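You operate a simulated robot arm through the tools that you are given. There is no shell and no other tool. Be economical: measure what you need, move in short steps, check, and stop when the job is done.

You are at the controls of a simulated robot arm. One attempt, no reset.

Task
Fetch the white order card and stand it on the grey case.

Only the result counts: the job must be done as asked and must still hold three seconds after the hand-in. Knocking over, shifting, dropping, spilling or breaking anything else fails it.

Robot
A 6-joint arm with a two-finger parallel gripper, fixed in place. Base frame: the origin is at the foot of the arm, x ahead of it, y to its left, z up; the work surface is at about z = 860. Lengths are in mm, angles in degrees, forces in N, time in s.
With the tool pointing down near the work surface it reaches from about 240 to 640 mm from the base axis. Its first joint turns from -66.0 to 66.0 degrees. Payload 2.7 kg.
The TCP is the grasp point between the finger pads, 23 mm short of the fingertips. In the tool frame z runs along the fingers and y along their closing line. Largest opening 94 mm; finger width 38, thickness 10; the body of the gripper, 54 by 96 mm, starts 39 mm behind the TCP.
Orientation is told as [roll, pitch, yaw] about the base's x, y, z axes, in that order, counted from this pose: with the fingers straight down and closing along the base's y, the tool's x points along the base's -x, its y along +y and its z along -z.

Tools
- The arm moves only by the tool arm_command. Its argument "targets" is a list that holds one entry, the list of rows, each a list of 7 numbers: the shift along the base's x, y, z in mm, then the turn, a rotation vector about the base's x, y, z in degrees, then the gripper command, from -1 (fully open) to 1 (shut), values between in proportion. In form: [[[dx, dy, dz, wx, wy, wz, fingers], ...]]. A call has 1 to 10 rows; each row shifts and turns the commanded pose from where the row before left it. Rows are played at 5 a second. More than 50 mm and 8.6 degrees between two rows, or a gripper value outside its range, and nothing of the call is played. Where a pose cannot be reached the arm comes as near as it can. A force on the tool above 40 N (or 10 N above the force at the start of the call, whichever is more), or a blocked arm, ends the call early, and 0.2 s more pass. Each finger travels about 45 mm/s and halts on what it meets, pressing with about 28 N; the grip force reading is that of the motor and also rises with nothing between the fingers. The clock runs only during rows and for 0.2 s after the last one: add rows that do not move to give the fingers time. It gives the time, the measured TCP pose, the force on the tool (base axes), the opening and the grip force at its end, in the units of the frame above (readings bear some noise), and new pictures: "pictures" is both (left out), scene, wrist or none.
- Cameras (640 x 400 px; columns grow to the right, rows downward): "scene" is fixed at [91.6, -450, 1405.5]; the picture's right is [0.58, -0.81, 0.00], its down [-0.45, -0.32, -0.83] and it looks along [0.68, 0.48, -0.55] (base axes); focal length 321 px, centre (320, 200). "wrist" rides on the gripper at [86, 16, -75] in the tool frame; the picture's right is [-0.18, 0.98, 0.00], its down [-0.58, -0.11, -0.81] and it looks along [-0.79, -0.15, 0.59] (tool axes); focal length 243 px, centre (320, 200). There is no depth. A picture from a camera that has moved, and an enlarged one, comes with that camera's place and axes in the base frame and with its lens.
- inspect(camera, box): a new picture of the part [left, top, right, bottom] of that camera's present view, enlarged. The clock stands still meanwhile.
- sign_off(): hands the job in; it is judged then, once.

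Work in short steps. Places have to be worked out from the pictures, the camera data and where the tool is seen: move nearer, look again, correct. Check each grasp and each placing, and mend what went wrong. You have 90 turns and 170 pictures in all, those below and enlarged ones among them. Open the gripper and draw the arm clear of the work before you hand the job in, unless the task says otherwise; then end with one line.

The tools are called after "Call:" by a JSON object that holds its "method" and its "body". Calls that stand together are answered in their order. arm_command: Moves the arm, as the interface text tells. Its arguments: {"type":"object","properties":{"targets":{"type":"array","items":{"type":"array","items":{"type":"array","items":{"type":"number"}}}},"pictures":{"type":"string","enum":["both","scene","wrist","none"]}},"required":["targets"]} The other tools are called the same way: inspect (camera, box) takes an enlarged picture of a part of a camera's view; sign_off () hands the job in.

At the start:

```text
t: 0.0
tool_pos: [453.1, 65.5, 1152.8]
orientation: [0.0, 0.0, -0.1]
force: [-0.6, 0.4, -0.4]
finger_gap: 93.9
grip_force: 0.0
```

scene: 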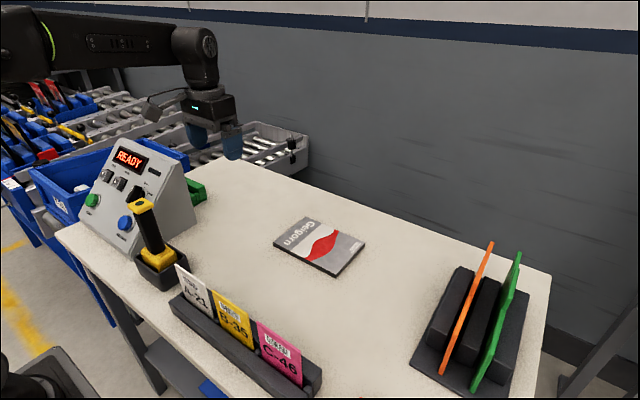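
wrist: 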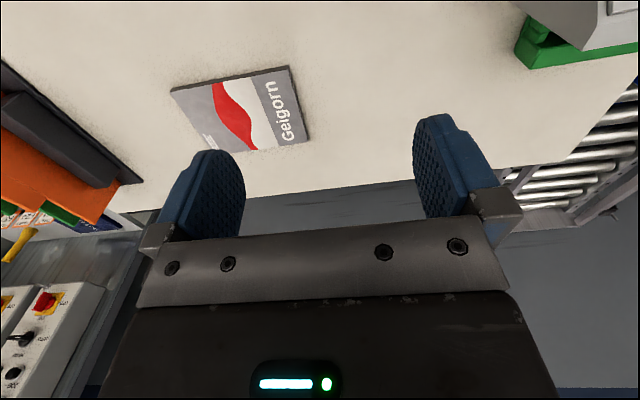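

I start by enlarging the cards and the grey case to see their shapes.

Call:
{"method": "inspect", "body": {"camera": "scene", "box": [150, 240, 340, 400]}}

Call:
{"method": "inspect", "body": {"camera": "scene", "box": [250, 200, 390, 290]}}

Call:
{"method": "inspect", "body": {"camera": "scene", "box": [50, 120, 230, 300]}}

```text
2.50 times, centred on (245, 320) of scene
camera zoom: at [91.6, -450.0, 1405.5], right [0.58, -0.81, 0.0], down [-0.45, -0.32, -0.83], along [0.68, 0.48, -0.55], focal length 802 px, centre (508, -100)
```

zoom: 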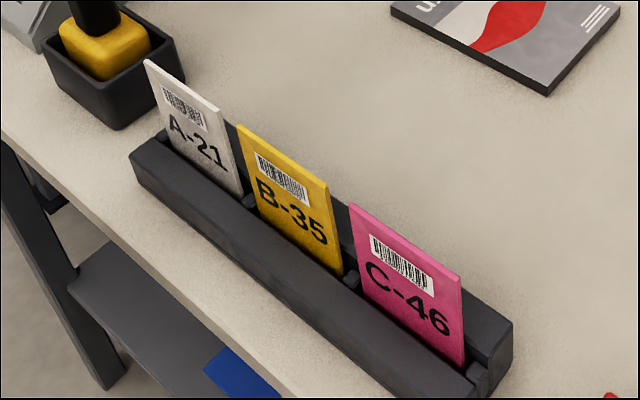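

```text
4.44 times, centred on (320, 245) of scene
camera zoom: at [91.6, -450.0, 1405.5], right [0.58, -0.81, 0.0], down [-0.45, -0.32, -0.83], along [0.68, 0.48, -0.55], focal length 1426 px, centre (320, 0)
```

zoom: 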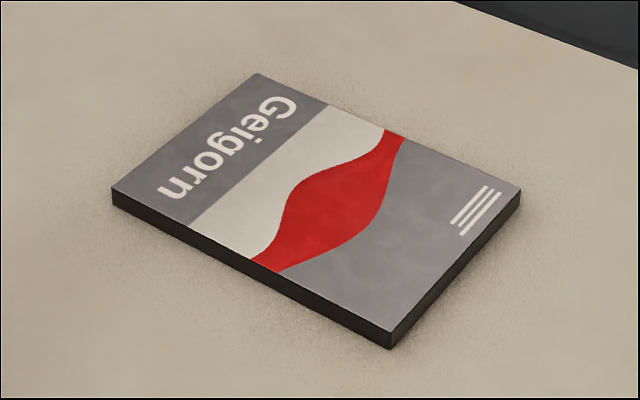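

```text
2.22 times, centred on (140, 210) of scene
camera zoom: at [91.6, -450.0, 1405.5], right [0.58, -0.81, 0.0], down [-0.45, -0.32, -0.83], along [0.68, 0.48, -0.55], focal length 713 px, centre (720, 178)
```

zoom: 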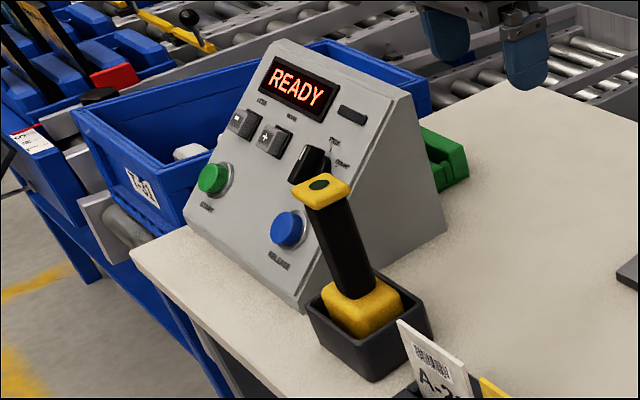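

The white card A-21 stands in the rack at about x≈292, y≈-16, top z≈970, with its plane across x. The grey case (Geigorn) lies flat at about x 521–656, y -190..-3. I turn the tool 90° so it closes along x, and move over the rack.

Call:
{"method": "arm_command", "body": {"targets": [[[-15, -8, 0, 0, 0, 8.5, -1], [-15, -8, 0, 0, 0, 8.5, -1], [-15, -8, 0, 0, 0, 8.5, -1], [-15, -8, 0, 0, 0, 8.5, -1], [-15, -8, 0, 0, 0, 8.5, -1], [-15, -8, 0, 0, 0, 8.5, -1], [-15, -8, 0, 0, 0, 8.5, -1], [-15, -8, 0, 0, 0, 8.5, -1], [-15, -8, 0, 0, 0, 8.5, -1], [-15, -8, 0, 0, 0, 8.5, -1]]]}}

```text
t: 2.2
tool_pos: [302.1, -14.5, 1152.5]
orientation: [0.0, 0.0, 85.2]
force: [-0.4, 0.0, 0.4]
finger_gap: 93.9
grip_force: 0.1
camera wrist: at [278.9, -99.7, 1226.7], right [-0.96, 0.27, 0.0], down [0.16, 0.57, 0.81], along [0.22, 0.78, -0.59], focal length 243 px, centre (320, 200)
```

scene: 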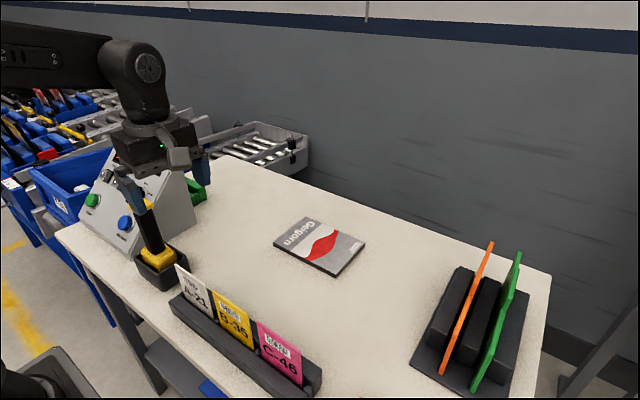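
wrist: 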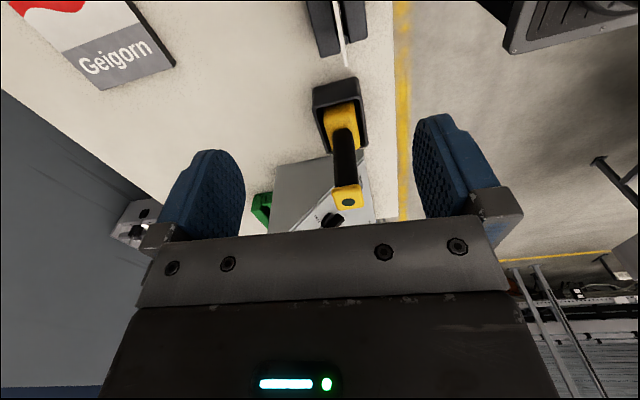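

The wrist view shows the card edge-on at the top; I enlarge it and the card in the scene view to refine its x and lean.

Call:
{"method": "inspect", "body": {"camera": "wrist", "box": [280, 0, 400, 75]}}

Call:
{"method": "inspect", "body": {"camera": "scene", "box": [160, 255, 256, 315]}}

```text
5.33 times, centred on (340, 38) of wrist
camera zoom: at [278.9, -99.7, 1226.7], right [-0.96, 0.27, 0.0], down [0.16, 0.57, 0.81], along [0.22, 0.78, -0.59], focal length 1294 px, centre (213, 1067)
```

zoom: 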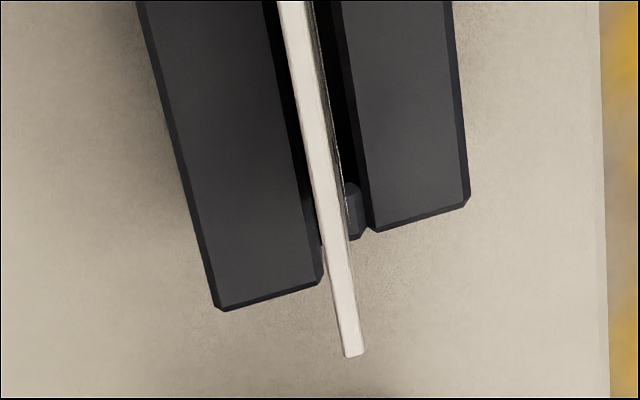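

```text
6.67 times, centred on (208, 285) of scene
camera zoom: at [91.6, -450.0, 1405.5], right [0.58, -0.81, 0.0], down [-0.45, -0.32, -0.83], along [0.68, 0.48, -0.55], focal length 2139 px, centre (1067, -367)
```

zoom: 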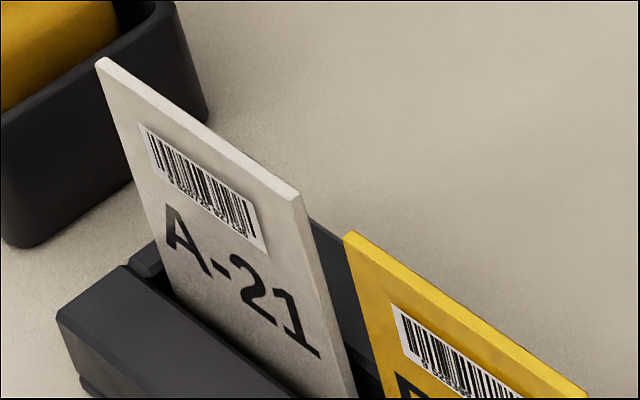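

Triangulation puts the card's top at z≈971, y from about 22 to -62, x≈289, about 4–5 mm thick. I finish the yaw, centre on it and descend to just above it for a check.

Call:
{"method": "arm_command", "body": {"targets": [[[-13, -5.5, 0, 0, 0, 4.8, -0.3], [0, 0, -40, 0, 0, 0, -0.3], [0, 0, -40, 0, 0, 0, -0.3], [0, 0, -40, 0, 0, 0, -0.3], [0, 0, -27, 0, 0, 0, -0.3], [0, 0, 0, 0, 0, 0, -0.3]]]}}

```text
t: 3.6
tool_pos: [288.5, -20.7, 1004.6]
orientation: [-0.1, -0.1, 89.9]
force: [0.4, 0.1, -0.4]
finger_gap: 61.0
grip_force: 0.1
camera wrist: at [271.6, -107.5, 1079.0], right [-0.98, 0.19, 0.0], down [0.11, 0.58, 0.81], along [0.15, 0.79, -0.59], focal length 243 px, centre (320, 200)
```

scene: 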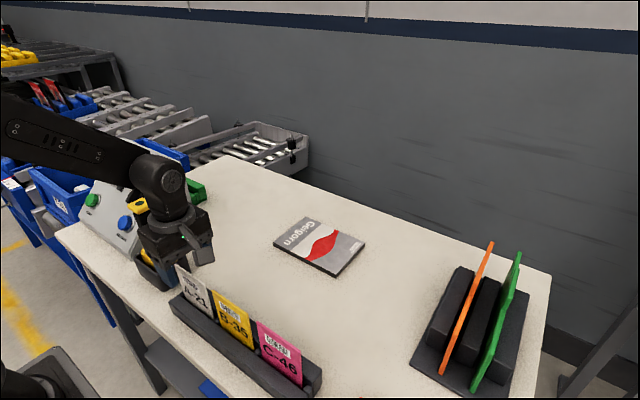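
wrist: 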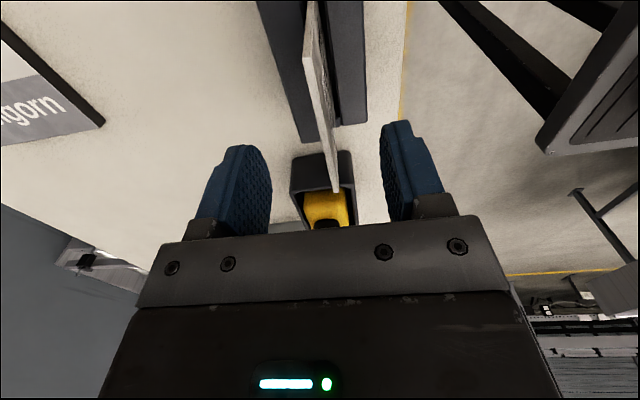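

I enlarge the wrist view to see the card's near end and the position between the fingers.

Call:
{"method": "inspect", "body": {"camera": "wrist", "box": [200, 0, 440, 200]}}

Call:
{"method": "inspect", "body": {"camera": "scene", "box": [130, 220, 258, 330]}}

```text
2.00 times, centred on (320, 100) of wrist
camera zoom: at [271.6, -107.5, 1079.0], right [-0.98, 0.19, 0.0], down [0.11, 0.58, 0.81], along [0.15, 0.79, -0.59], focal length 485 px, centre (320, 400)
```

zoom: 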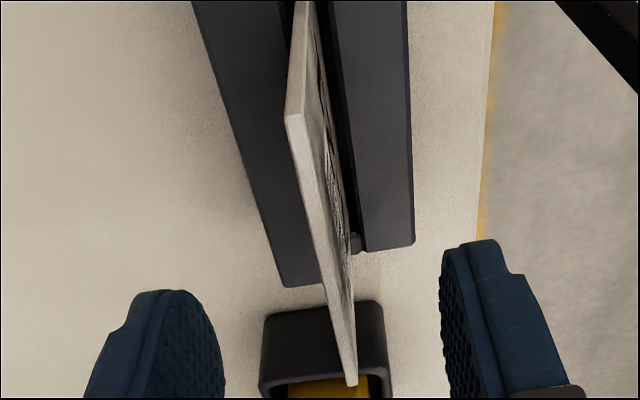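

```text
3.64 times, centred on (194, 275) of scene
camera zoom: at [91.6, -450.0, 1405.5], right [0.58, -0.81, 0.0], down [-0.45, -0.32, -0.83], along [0.68, 0.48, -0.55], focal length 1167 px, centre (778, -73)
```

zoom: 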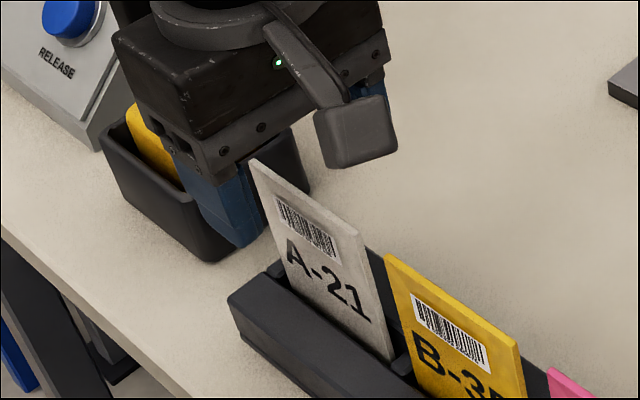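

The card is centred between the fingers (x≈287, y≈-18). I descend to z≈946 with the fingers around the top of the card.

Call:
{"method": "arm_command", "body": {"targets": [[[-0.5, 2, -20, 0, 0, 0, -0.3], [0, 0, -20, 0, 0, 0, -0.3], [0, 0, -18, 0, 0, 0, -0.3], [0, 0, 0, 0, 0, 0, -0.3]]]}}

```text
t: 4.6
tool_pos: [289.8, -19.8, 946.0]
orientation: [0.0, 0.0, 89.8]
force: [-0.7, 0.5, -0.1]
finger_gap: 61.2
grip_force: 0.1
camera wrist: at [272.1, -106.3, 1020.3], right [-0.98, 0.19, 0.0], down [0.11, 0.58, 0.81], along [0.15, 0.79, -0.59], focal length 243 px, centre (320, 200)
```

scene: 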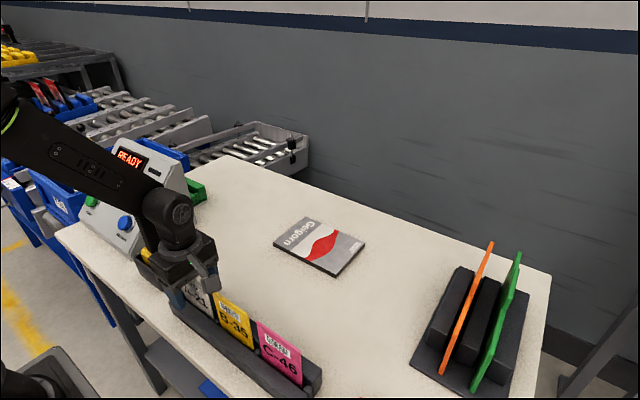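
wrist: 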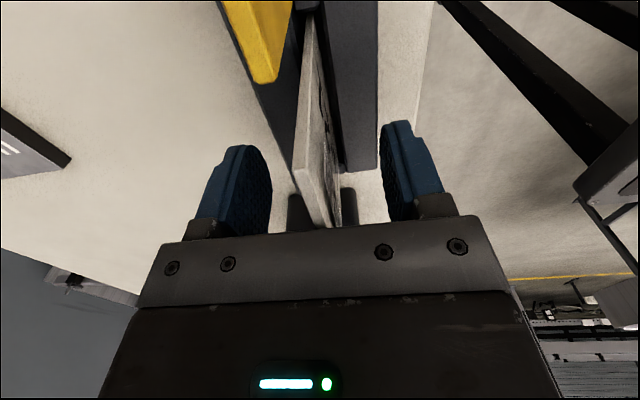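

The card is between the pads near the centre, no contact. I close the fingers gradually.

Call:
{"method": "arm_command", "body": {"targets": [[[0, 0, 0, 0, 0, 0, 0.2], [0, 0, 0, 0, 0, 0, 0.6], [0, 0, 0, 0, 0, 0, 1], [0, 0, 0, 0, 0, 0, 1], [0, 0, 0, 0, 0, 0, 1], [0, 0, 0, 0, 0, 0, 1]]]}}

```text
t: 6.0
tool_pos: [288.1, -20.3, 946.5]
orientation: [0.0, 0.0, 89.8]
force: [-1.9, -0.1, 1.8]
finger_gap: 3.3
grip_force: 27.3
camera wrist: at [272.0, -106.3, 1020.6], right [-0.98, 0.19, 0.0], down [0.11, 0.58, 0.81], along [0.15, 0.79, -0.59], focal length 243 px, centre (320, 200)
```

scene: 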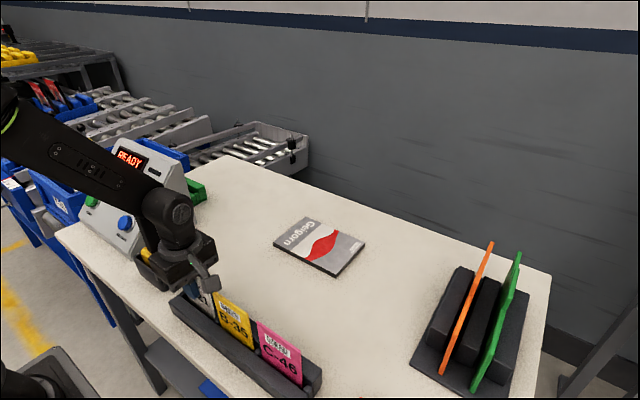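
wrist: 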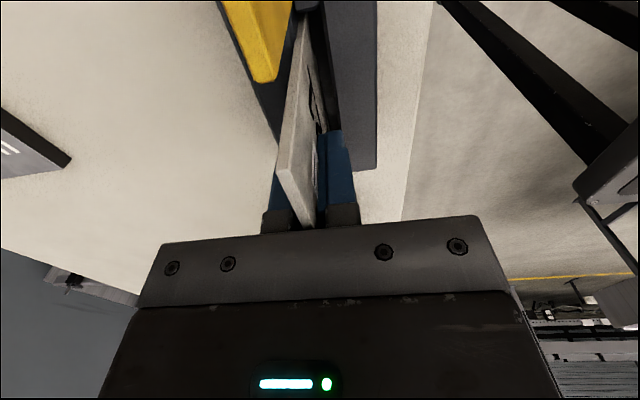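

The grip holds at about 3–4 mm of card. I lift gently first straight up.

Call:
{"method": "arm_command", "body": {"targets": [[[0, 0, 5, 0, 0, 0, 1], [0, 0, 10, 0, 0, 0, 1], [0, 0, 20, 0, 0, 0, 1], [0, 0, 30, 0, 0, 0, 1], [0, 0, 30, 0, 0, 0, 1], [0, 0, 30, 0, 0, 0, 1], [0, 0, 0, 0, 0, 0, 1]]]}}

```text
t: 7.6
tool_pos: [289.7, -19.2, 1072.9]
orientation: [0.0, 0.0, 89.7]
force: [-0.4, 0.5, 0.0]
finger_gap: 3.6
grip_force: 27.7
camera wrist: at [272.3, -105.3, 1147.2], right [-0.98, 0.19, 0.0], down [0.11, 0.58, 0.81], along [0.15, 0.79, -0.59], focal length 243 px, centre (320, 200)
```

scene: 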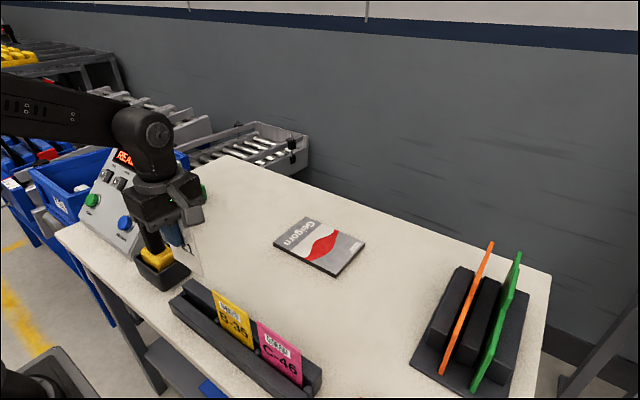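
wrist: 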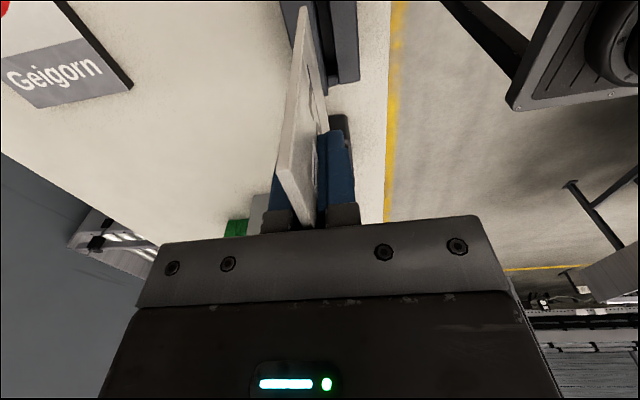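

The card came out cleanly. I enlarge it to find its bottom edge relative to the TCP.

Call:
{"method": "inspect", "body": {"camera": "scene", "box": [120, 190, 248, 300]}}

Call:
{"method": "inspect", "body": {"camera": "wrist", "box": [220, 0, 400, 240]}}

```text
3.64 times, centred on (184, 245) of scene
camera zoom: at [91.6, -450.0, 1405.5], right [0.58, -0.81, 0.0], down [-0.45, -0.32, -0.83], along [0.68, 0.48, -0.55], focal length 1167 px, centre (814, 36)
```

zoom: 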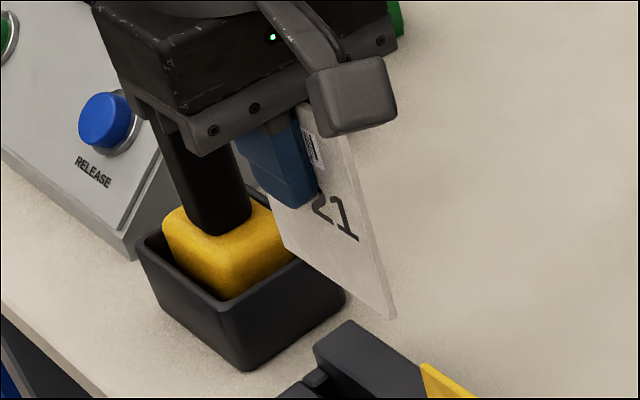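

```text
1.67 times, centred on (310, 120) of wrist
camera zoom: at [272.3, -105.3, 1147.2], right [-0.98, 0.19, 0.0], down [0.11, 0.58, 0.81], along [0.15, 0.79, -0.59], focal length 404 px, centre (337, 333)
```

zoom: 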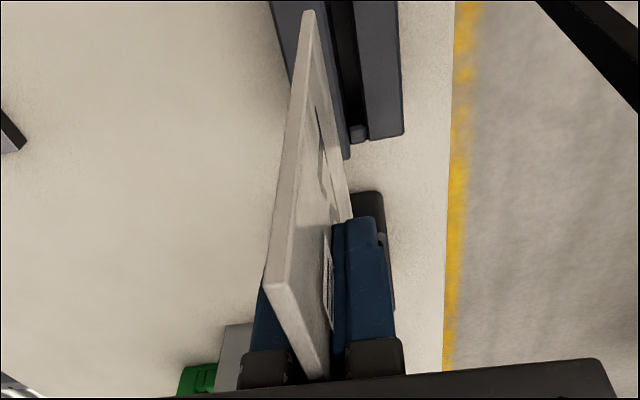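

Bottom edge is about 83–87 mm below the TCP, card vertical and squarely held. I carry it over the case centre (x≈585, y≈-96) at this height.

Call:
{"method": "arm_command", "body": {"targets": [[[30, 0, 5, 0, 0, 0, 1], [30, -5, 0, 0, 0, 0, 1], [30, -9, 0, 0, 0, 0, 1], [30, -9, 0, 0, 0, 0, 1], [30, -9, 0, 0, 0, 0, 1], [30, -9, 0, 0, 0, 0, 1], [30, -9, 0, 0, 0, 0, 1], [30, -9, 0, 0, 0, 0, 1], [30, -9, 0, 0, 0, 0, 1], [25, -9, 0, 0, 0, 0, 1]]]}}

```text
t: 9.8
tool_pos: [583.4, -95.7, 1077.3]
orientation: [0.1, 0.1, 89.8]
force: [-1.1, 0.3, 0.0]
finger_gap: 3.6
grip_force: 28.1
camera wrist: at [566.7, -181.7, 1151.2], right [-0.98, 0.19, 0.0], down [0.11, 0.58, 0.81], along [0.15, 0.79, -0.59], focal length 243 px, centre (320, 200)
```

scene: 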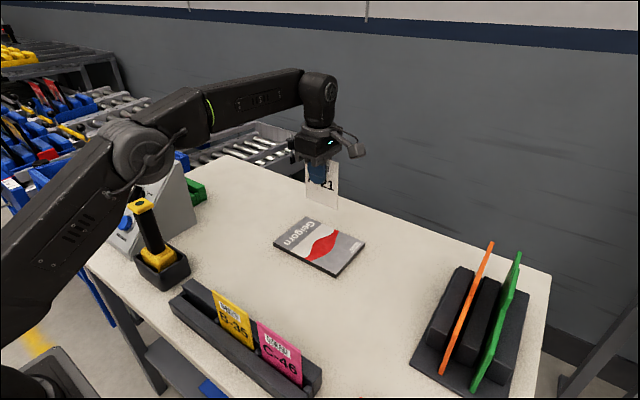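
wrist: 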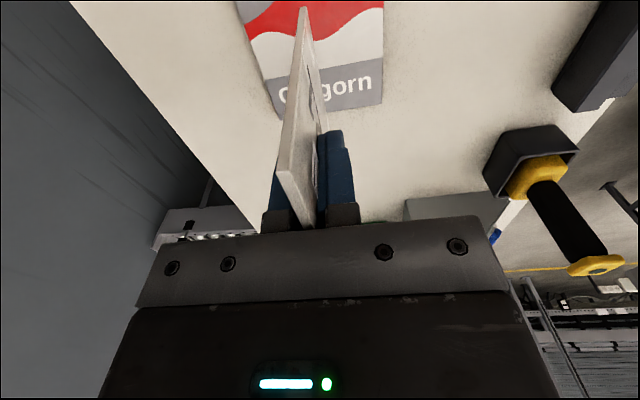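

The card hangs over the case. I lower until its bottom is about 20 mm above the case and look again.

Call:
{"method": "arm_command", "body": {"targets": [[[0, 0, -25, 0, 0, 0, 1], [0, 0, -25, 0, 0, 0, 1], [0, 0, -25, 0, 0, 0, 1], [0, 0, -17, 0, 0, 0, 1], [0, 0, 0, 0, 0, 0, 1], [0, 0, 0, 0, 0, 0, 1]]]}}

Call:
{"method": "inspect", "body": {"camera": "scene", "box": [256, 150, 384, 280]}}

Call:
{"method": "inspect", "body": {"camera": "wrist", "box": [200, 0, 420, 200]}}

```text
t: 11.2
tool_pos: [584.6, -96.0, 985.4]
orientation: [0.0, -0.1, 89.8]
force: [-0.4, 0.5, -0.9]
finger_gap: 3.3
grip_force: 27.9
camera wrist: at [566.8, -181.1, 1058.7], right [-0.98, 0.19, 0.0], down [0.11, 0.58, 0.81], along [0.15, 0.79, -0.59], focal length 243 px, centre (320, 200)
```

scene: 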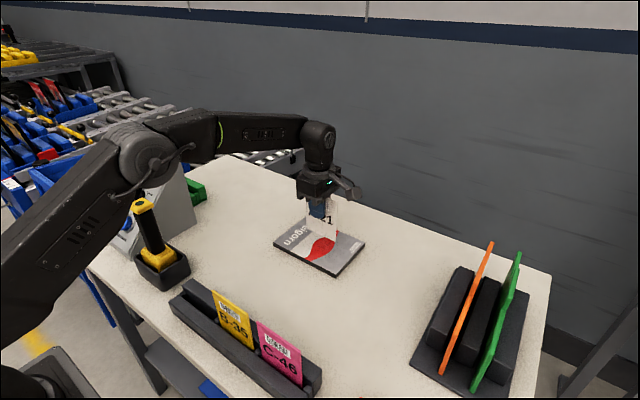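
wrist: 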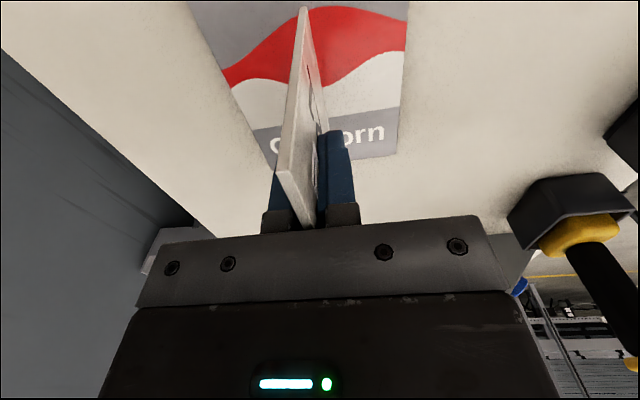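

```text
3.08 times, centred on (320, 215) of scene
camera zoom: at [91.6, -450.1, 1405.5], right [0.58, -0.81, 0.0], down [-0.45, -0.32, -0.83], along [0.68, 0.48, -0.55], focal length 987 px, centre (320, 154)
```

zoom: 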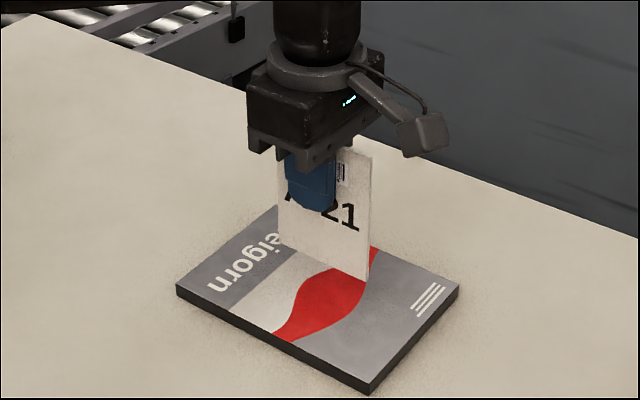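

```text
2.00 times, centred on (310, 100) of wrist
camera zoom: at [566.8, -181.1, 1058.7], right [-0.98, 0.19, 0.0], down [0.11, 0.58, 0.81], along [0.15, 0.79, -0.59], focal length 485 px, centre (340, 400)
```

zoom: 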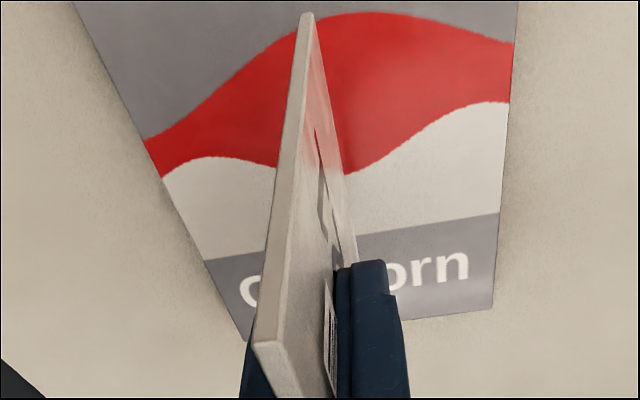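

The card is above the middle of the case. I lower 15 mm, then see the reading before feeling for contact.

Call:
{"method": "arm_command", "body": {"targets": [[[0, 0, -8, 0, 0, 0, 1], [0, 0, -7, 0, 0, 0, 1], [0, 0, -2, 0, 0, 0, 1], [0, 0, -1, 0, 0, 0, 1], [0, 0, 0, 0, 0, 0, 1]]], "pictures": "none"}}

Call:
{"method": "inspect", "body": {"camera": "scene", "box": [276, 190, 372, 270]}}

```text
t: 12.4
tool_pos: [584.3, -95.5, 967.7]
orientation: [0.0, 0.0, 89.9]
force: [0.1, 0.0, -0.6]
finger_gap: 3.3
grip_force: 27.7
```

```text
5.00 times, centred on (324, 230) of scene
camera zoom: at [91.6, -450.1, 1405.5], right [0.58, -0.81, 0.0], down [-0.45, -0.32, -0.83], along [0.68, 0.48, -0.55], focal length 1604 px, centre (300, 50)
```

zoom: 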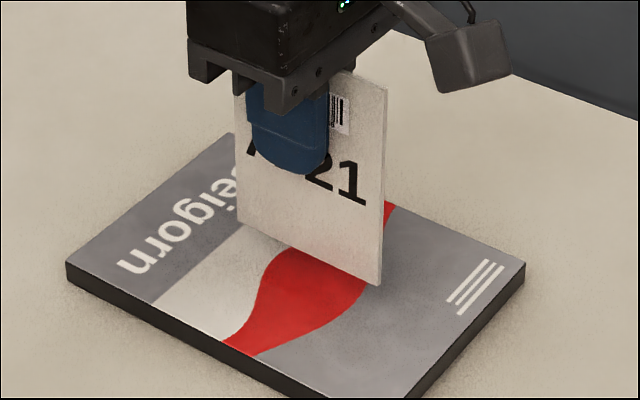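

No contact yet. I feel downward in 1 mm steps.

Call:
{"method": "arm_command", "body": {"targets": [[[0, 0, -1, 0, 0, 0, 1], [0, 0, -1, 0, 0, 0, 1], [0, 0, -1, 0, 0, 0, 1], [0, 0, -1, 0, 0, 0, 1], [0, 0, -1, 0, 0, 0, 1], [0, 0, 0, 0, 0, 0, 1]]], "pictures": "none"}}

Call:
{"method": "inspect", "body": {"camera": "scene", "box": [276, 190, 372, 270]}}

```text
t: 13.8
tool_pos: [583.9, -97.0, 962.7]
orientation: [0.0, 0.0, 89.8]
force: [0.7, 1.1, -0.6]
finger_gap: 3.4
grip_force: 27.6
```

```text
5.00 times, centred on (324, 230) of scene
camera zoom: at [91.6, -450.1, 1405.5], right [0.58, -0.81, 0.0], down [-0.45, -0.32, -0.83], along [0.68, 0.48, -0.55], focal length 1604 px, centre (300, 50)
```

zoom: 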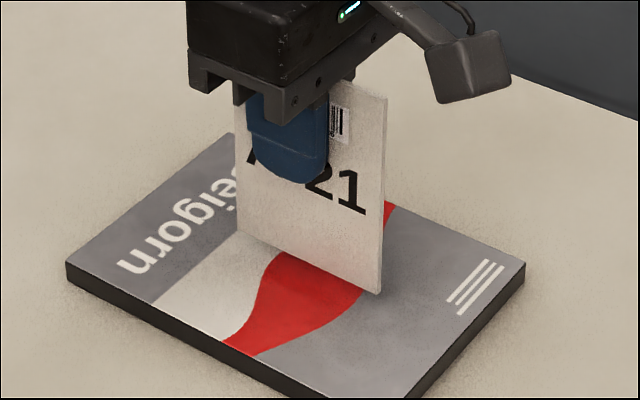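

Still no force. I continue in 1 mm steps.

Call:
{"method": "arm_command", "body": {"targets": [[[0, 0, -1, 0, 0, 0, 1], [0, 0, -1, 0, 0, 0, 1], [0, 0, -1, 0, 0, 0, 1], [0, 0, 0, 0, 0, 0, 1]]], "pictures": "none"}}

Call:
{"method": "inspect", "body": {"camera": "scene", "box": [276, 190, 372, 270]}}

```text
t: 14.8
tool_pos: [583.6, -96.1, 959.3]
orientation: [0.0, 0.0, 89.9]
force: [0.1, -0.3, -0.3]
finger_gap: 3.6
grip_force: 28.4
```

```text
5.00 times, centred on (324, 230) of scene
camera zoom: at [91.6, -450.1, 1405.5], right [0.58, -0.81, 0.0], down [-0.45, -0.32, -0.83], along [0.68, 0.48, -0.55], focal length 1604 px, centre (300, 50)
```

zoom: 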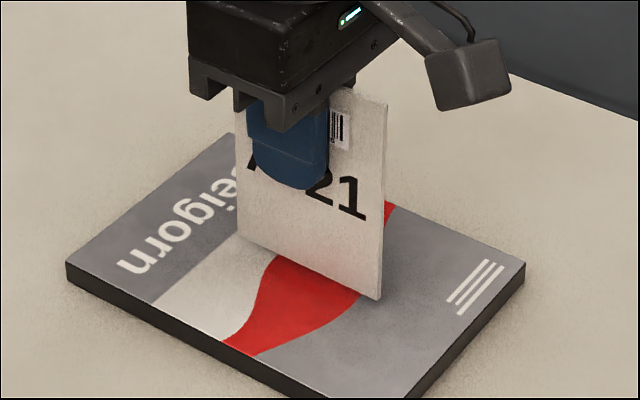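

Still free. I step down further.

Call:
{"method": "arm_command", "body": {"targets": [[[0, 0, -1, 0, 0, 0, 1], [0, 0, 0, 0, 0, 0, 1], [0, 0, -1, 0, 0, 0, 1], [0, 0, 0, 0, 0, 0, 1]]], "pictures": "none"}}

Call:
{"method": "inspect", "body": {"camera": "wrist", "box": [260, 0, 360, 80]}}

```text
t: 15.8
tool_pos: [585.0, -96.4, 957.0]
orientation: [0.1, 0.0, 89.8]
force: [0.9, 0.1, -1.8]
finger_gap: 3.3
grip_force: 28.8
```

```text
5.00 times, centred on (310, 40) of wrist
camera zoom: at [567.7, -182.9, 1030.9], right [-0.98, 0.19, 0.0], down [0.11, 0.58, 0.81], along [0.15, 0.79, -0.59], focal length 1213 px, centre (370, 1000)
```

zoom: 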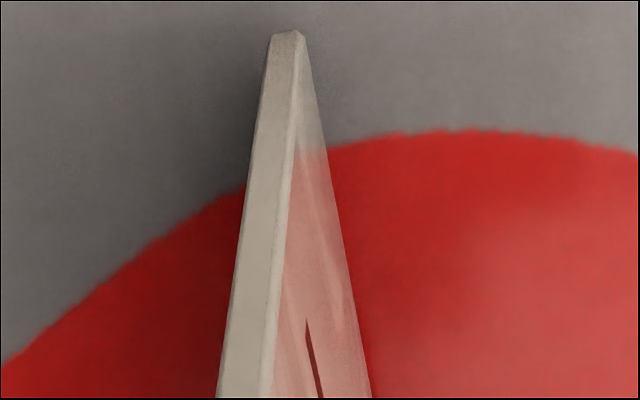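

Force noise is about ±1–2 N, contact must be close. I step on 1 mm at a time.

Call:
{"method": "arm_command", "body": {"targets": [[[0, 0, -1, 0, 0, 0, 1], [0, 0, 0, 0, 0, 0, 1]]], "pictures": "none"}}

Call:
{"method": "inspect", "body": {"camera": "scene", "box": [306, 210, 356, 260]}}

```text
t: 16.4
tool_pos: [584.6, -95.1, 956.2]
orientation: [-0.1, 0.0, 89.7]
force: [0.3, 0.3, -1.4]
finger_gap: 3.5
grip_force: 28.2
```

```text
8.00 times, centred on (331, 235) of scene
camera zoom: at [91.6, -450.1, 1405.5], right [0.58, -0.81, 0.0], down [-0.45, -0.32, -0.83], along [0.68, 0.48, -0.55], focal length 2566 px, centre (232, -80)
```

zoom: 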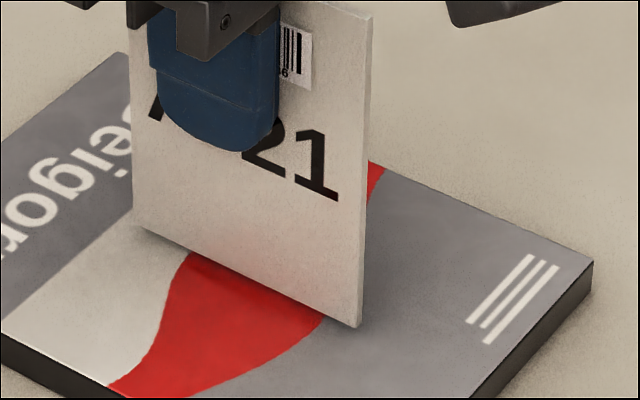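

The bottom edge is level and within ~2–3 mm of the case. Continuing.

Call:
{"method": "arm_command", "body": {"targets": [[[0, 0, -1, 0, 0, 0, 1], [0, 0, 0, 0, 0, 0, 1]]], "pictures": "none"}}

Call:
{"method": "arm_command", "body": {"targets": [[[0, 0, -1, 0, 0, 0, 1], [0, 0, 0, 0, 0, 0, 1]]], "pictures": "none"}}

Call:
{"method": "inspect", "body": {"camera": "scene", "box": [306, 210, 356, 260]}}

```text
t: 17.0
tool_pos: [583.7, -96.4, 955.1]
orientation: [0.1, 0.0, 89.7]
force: [0.5, -0.6, -0.4]
finger_gap: 3.4
grip_force: 28.2
```

```text
t: 17.6
tool_pos: [583.8, -96.5, 954.2]
orientation: [0.1, -0.1, 89.7]
force: [0.5, 0.1, -1.3]
finger_gap: 3.7
grip_force: 28.1
```

```text
8.00 times, centred on (331, 235) of scene
camera zoom: at [91.6, -450.1, 1405.5], right [0.58, -0.81, 0.0], down [-0.45, -0.32, -0.83], along [0.68, 0.48, -0.55], focal length 2566 px, centre (232, -80)
```

zoom: 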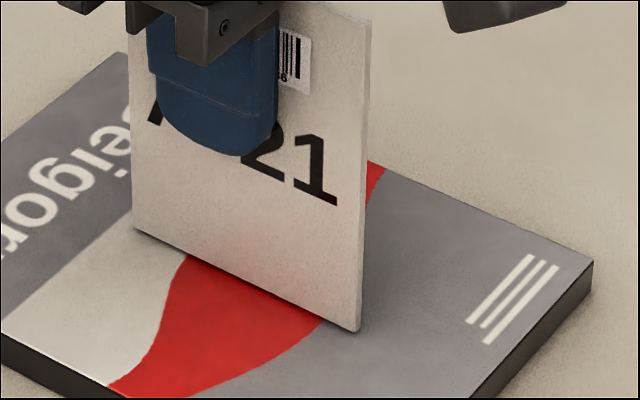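

The contact shadow is narrowing; still free. I step on.

Call:
{"method": "arm_command", "body": {"targets": [[[0, 0, -1, 0, 0, 0, 1], [0, 0, 0, 0, 0, 0, 1]]], "pictures": "none"}}

Call:
{"method": "inspect", "body": {"camera": "scene", "box": [306, 210, 356, 260]}}

```text
t: 18.2
tool_pos: [584.3, -96.0, 953.5]
orientation: [0.0, 0.0, 89.8]
force: [0.9, 0.3, -1.1]
finger_gap: 3.5
grip_force: 28.0
```

```text
8.00 times, centred on (331, 235) of scene
camera zoom: at [91.6, -450.1, 1405.5], right [0.58, -0.81, 0.0], down [-0.45, -0.32, -0.83], along [0.68, 0.48, -0.55], focal length 2566 px, centre (232, -80)
```

zoom: 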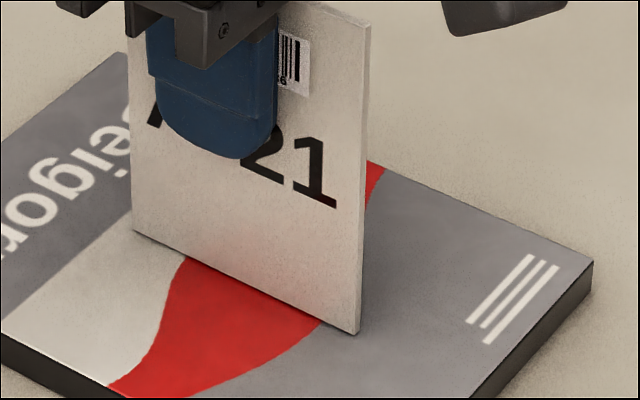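

Nearly no gap now (perhaps <1 mm). One or two more fine steps until the force shows.

Call:
{"method": "arm_command", "body": {"targets": [[[0, 0, -0.7, 0, 0, 0, 1], [0, 0, 0, 0, 0, 0, 1], [0, 0, 0, 0, 0, 0, 1]]], "pictures": "none"}}

Call:
{"method": "arm_command", "body": {"targets": [[[0, 0, -0.7, 0, 0, 0, 1], [0, 0, 0, 0, 0, 0, 1], [0, 0, 0, 0, 0, 0, 1]]], "pictures": "none"}}

Call:
{"method": "inspect", "body": {"camera": "scene", "box": [306, 210, 356, 260]}}

```text
t: 19.0
tool_pos: [585.0, -97.0, 953.0]
orientation: [0.0, 0.1, 89.8]
force: [1.2, 0.7, 2.2]
finger_gap: 3.4
grip_force: 28.2
```

```text
t: 19.8
tool_pos: [584.0, -96.4, 952.4]
orientation: [0.0, -0.1, 89.8]
force: [-1.2, -0.6, 11.4]
finger_gap: 3.5
grip_force: 27.9
```

```text
8.00 times, centred on (331, 235) of scene
camera zoom: at [91.4, -450.0, 1405.5], right [0.58, -0.81, 0.0], down [-0.45, -0.32, -0.83], along [0.68, 0.48, -0.55], focal length 2566 px, centre (232, -80)
```

zoom: 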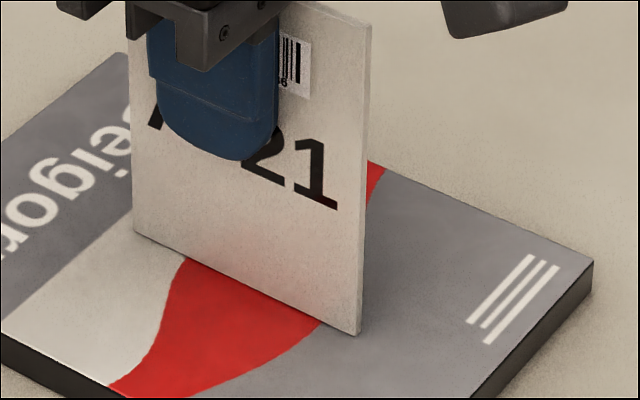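

Contact is felt (11 N). I ease 0.6 mm and open the fingers very slowly.

Call:
{"method": "arm_command", "body": {"targets": [[[0, 0, 0.7, 0, 0, 0, 1], [0, 0, 0, 0, 0, 0, 0.95], [0, 0, 0, 0, 0, 0, 0.93], [0, 0, 0, 0, 0, 0, 0.92], [0, 0, 0, 0, 0, 0, 0.91], [0, 0, 0, 0, 0, 0, 0.9], [0, 0, 0, 0, 0, 0, 0.88], [0, 0, 0, 0, 0, 0, 0.86]]]}}

Call:
{"method": "inspect", "body": {"camera": "scene", "box": [306, 190, 356, 260]}}

```text
t: 21.6
tool_pos: [584.9, -95.5, 951.4]
orientation: [0.0, 0.0, 89.9]
force: [-0.5, -0.3, 0.1]
finger_gap: 6.4
grip_force: 0.0
camera wrist: at [567.5, -182.4, 1025.9], right [-0.98, 0.19, 0.0], down [0.11, 0.58, 0.81], along [0.15, 0.79, -0.59], focal length 243 px, centre (320, 200)
```

scene: 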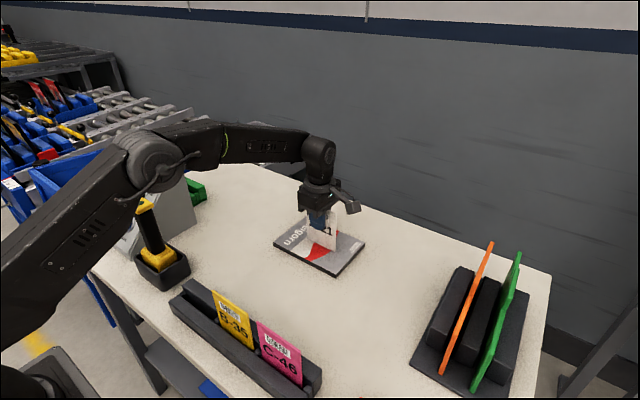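
wrist: 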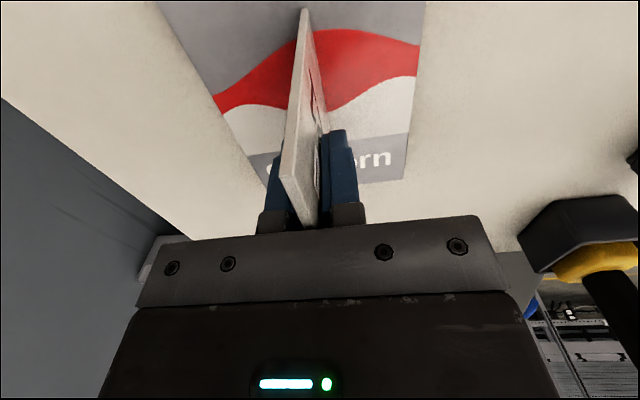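

```text
5.71 times, centred on (331, 225) of scene
camera zoom: at [91.6, -450.0, 1405.5], right [0.58, -0.81, 0.0], down [-0.45, -0.32, -0.83], along [0.68, 0.48, -0.55], focal length 1833 px, centre (257, 57)
```

zoom: 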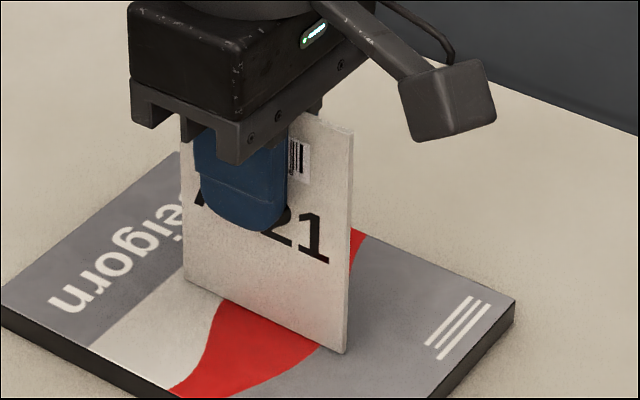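

Released and the card looks upright with the fingers still guarding it. I widen slowly and check whether it leans.

Call:
{"method": "arm_command", "body": {"targets": [[[0, 0, 0, 0, 0, 0, 0.84], [0, 0, 0, 0, 0, 0, 0.82], [0, 0, 0, 0, 0, 0, 0.79], [0, 0, 0, 0, 0, 0, 0.76], [0, 0, 0, 0, 0, 0, 0.76], [0, 0, 0, 0, 0, 0, 0.76], [0, 0, 0, 0, 0, 0, 0.76]]], "pictures": "none"}}

Call:
{"method": "inspect", "body": {"camera": "wrist", "box": [220, 0, 400, 240]}}

Call:
{"method": "inspect", "body": {"camera": "scene", "box": [306, 190, 356, 260]}}

```text
t: 23.2
tool_pos: [584.2, -94.7, 951.9]
orientation: [-0.1, 0.0, 89.9]
force: [-0.1, -0.2, 0.6]
finger_gap: 11.2
grip_force: 0.1
```

```text
1.67 times, centred on (310, 120) of wrist
camera zoom: at [567.4, -182.4, 1025.9], right [-0.98, 0.19, 0.0], down [0.11, 0.58, 0.81], along [0.15, 0.79, -0.59], focal length 404 px, centre (337, 333)
```

zoom: 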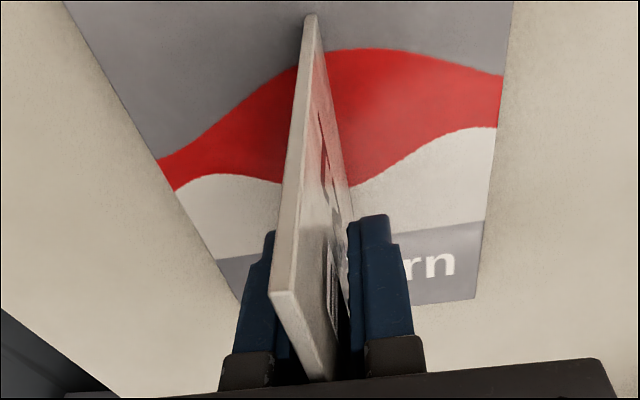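

```text
5.71 times, centred on (331, 225) of scene
camera zoom: at [91.6, -450.0, 1405.5], right [0.58, -0.81, 0.0], down [-0.45, -0.32, -0.83], along [0.68, 0.48, -0.55], focal length 1833 px, centre (257, 57)
```

zoom: 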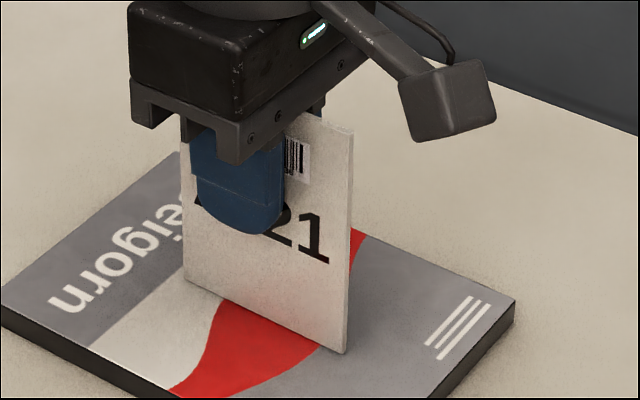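

The card stands free between the fingers without moving. I widen more and check again.

Call:
{"method": "arm_command", "body": {"targets": [[[0, 0, 0, 0, 0, 0, 0.7], [0, 0, 0, 0, 0, 0, 0.6], [0, 0, 0, 0, 0, 0, 0.5], [0, 0, 0, 0, 0, 0, 0.35], [0, 0, 0, 0, 0, 0, 0.2], [0, 0, 0, 0, 0, 0, 0.1], [0, 0, 0, 0, 0, 0, 0.1]]], "pictures": "wrist"}}

```text
t: 24.8
tool_pos: [583.5, -96.5, 951.6]
orientation: [0.0, 0.0, 89.8]
force: [0.4, -0.1, 0.7]
finger_gap: 42.4
grip_force: 0.0
camera wrist: at [567.4, -182.4, 1025.9], right [-0.98, 0.19, 0.0], down [0.11, 0.58, 0.81], along [0.15, 0.79, -0.59], focal length 243 px, centre (320, 200)
```

wrist: 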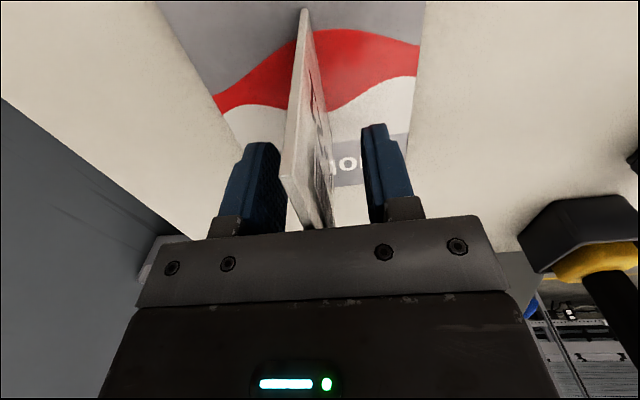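

It stands clear with space on both sides. I rise straight up, slowly at first.

Call:
{"method": "arm_command", "body": {"targets": [[[0, 0, 5, 0, 0, 0, 0.1], [0, 0, 10, 0, 0, 0, 0.1], [0, 0, 15, 0, 0, 0, 0.1], [0, 0, 20, 0, 0, 0, 0.1], [0, 0, 30, 0, 0, 0, 0.1], [0, 0, 40, 0, 0, 0, 0.1], [0, 0, 40, 0, 0, 0, 0.1], [0, 0, 0, 0, 0, 0, -0.5], [0, 0, 0, 0, 0, 0, -1], [0, 0, 0, 0, 0, 0, -1]]]}}

Call:
{"method": "inspect", "body": {"camera": "scene", "box": [256, 170, 384, 280]}}

```text
t: 27.0
tool_pos: [585.2, -95.1, 1112.6]
orientation: [0.1, 0.0, 89.8]
force: [0.2, 0.0, -0.1]
finger_gap: 93.9
grip_force: 0.1
camera wrist: at [568.0, -181.9, 1186.9], right [-0.98, 0.19, 0.0], down [0.11, 0.58, 0.81], along [0.15, 0.79, -0.59], focal length 243 px, centre (320, 200)
```

scene: 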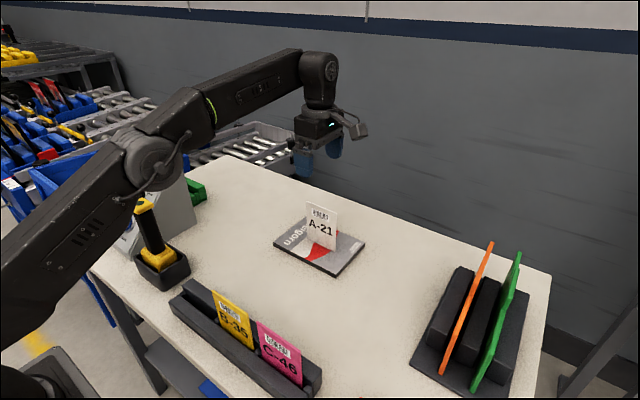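
wrist: 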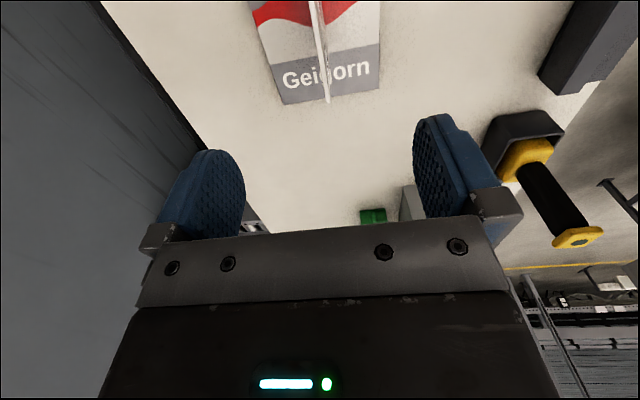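

```text
3.64 times, centred on (320, 225) of scene
camera zoom: at [91.6, -450.0, 1405.5], right [0.58, -0.81, 0.0], down [-0.45, -0.32, -0.83], along [0.68, 0.48, -0.55], focal length 1167 px, centre (320, 109)
```

zoom: 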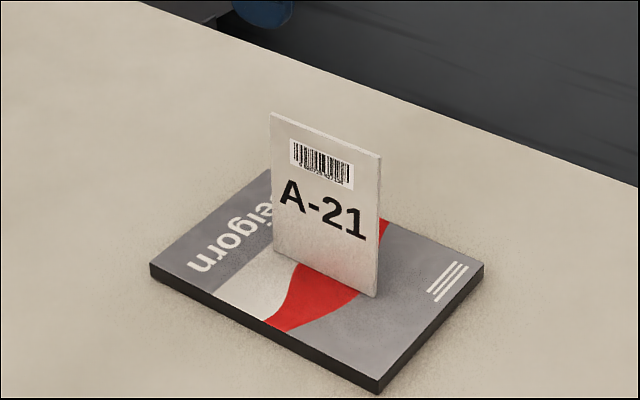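

The card stands upright on the grey case, nothing else has moved, and the gripper is open and clear above it. I hand in.

Call:
{"method": "sign_off", "body": {}}

```text
The job is handed in.
```

The white order card (A-21) is standing upright on the grey case; the gripper is open and clear, I saw nothing else moved, and the job is handed in.
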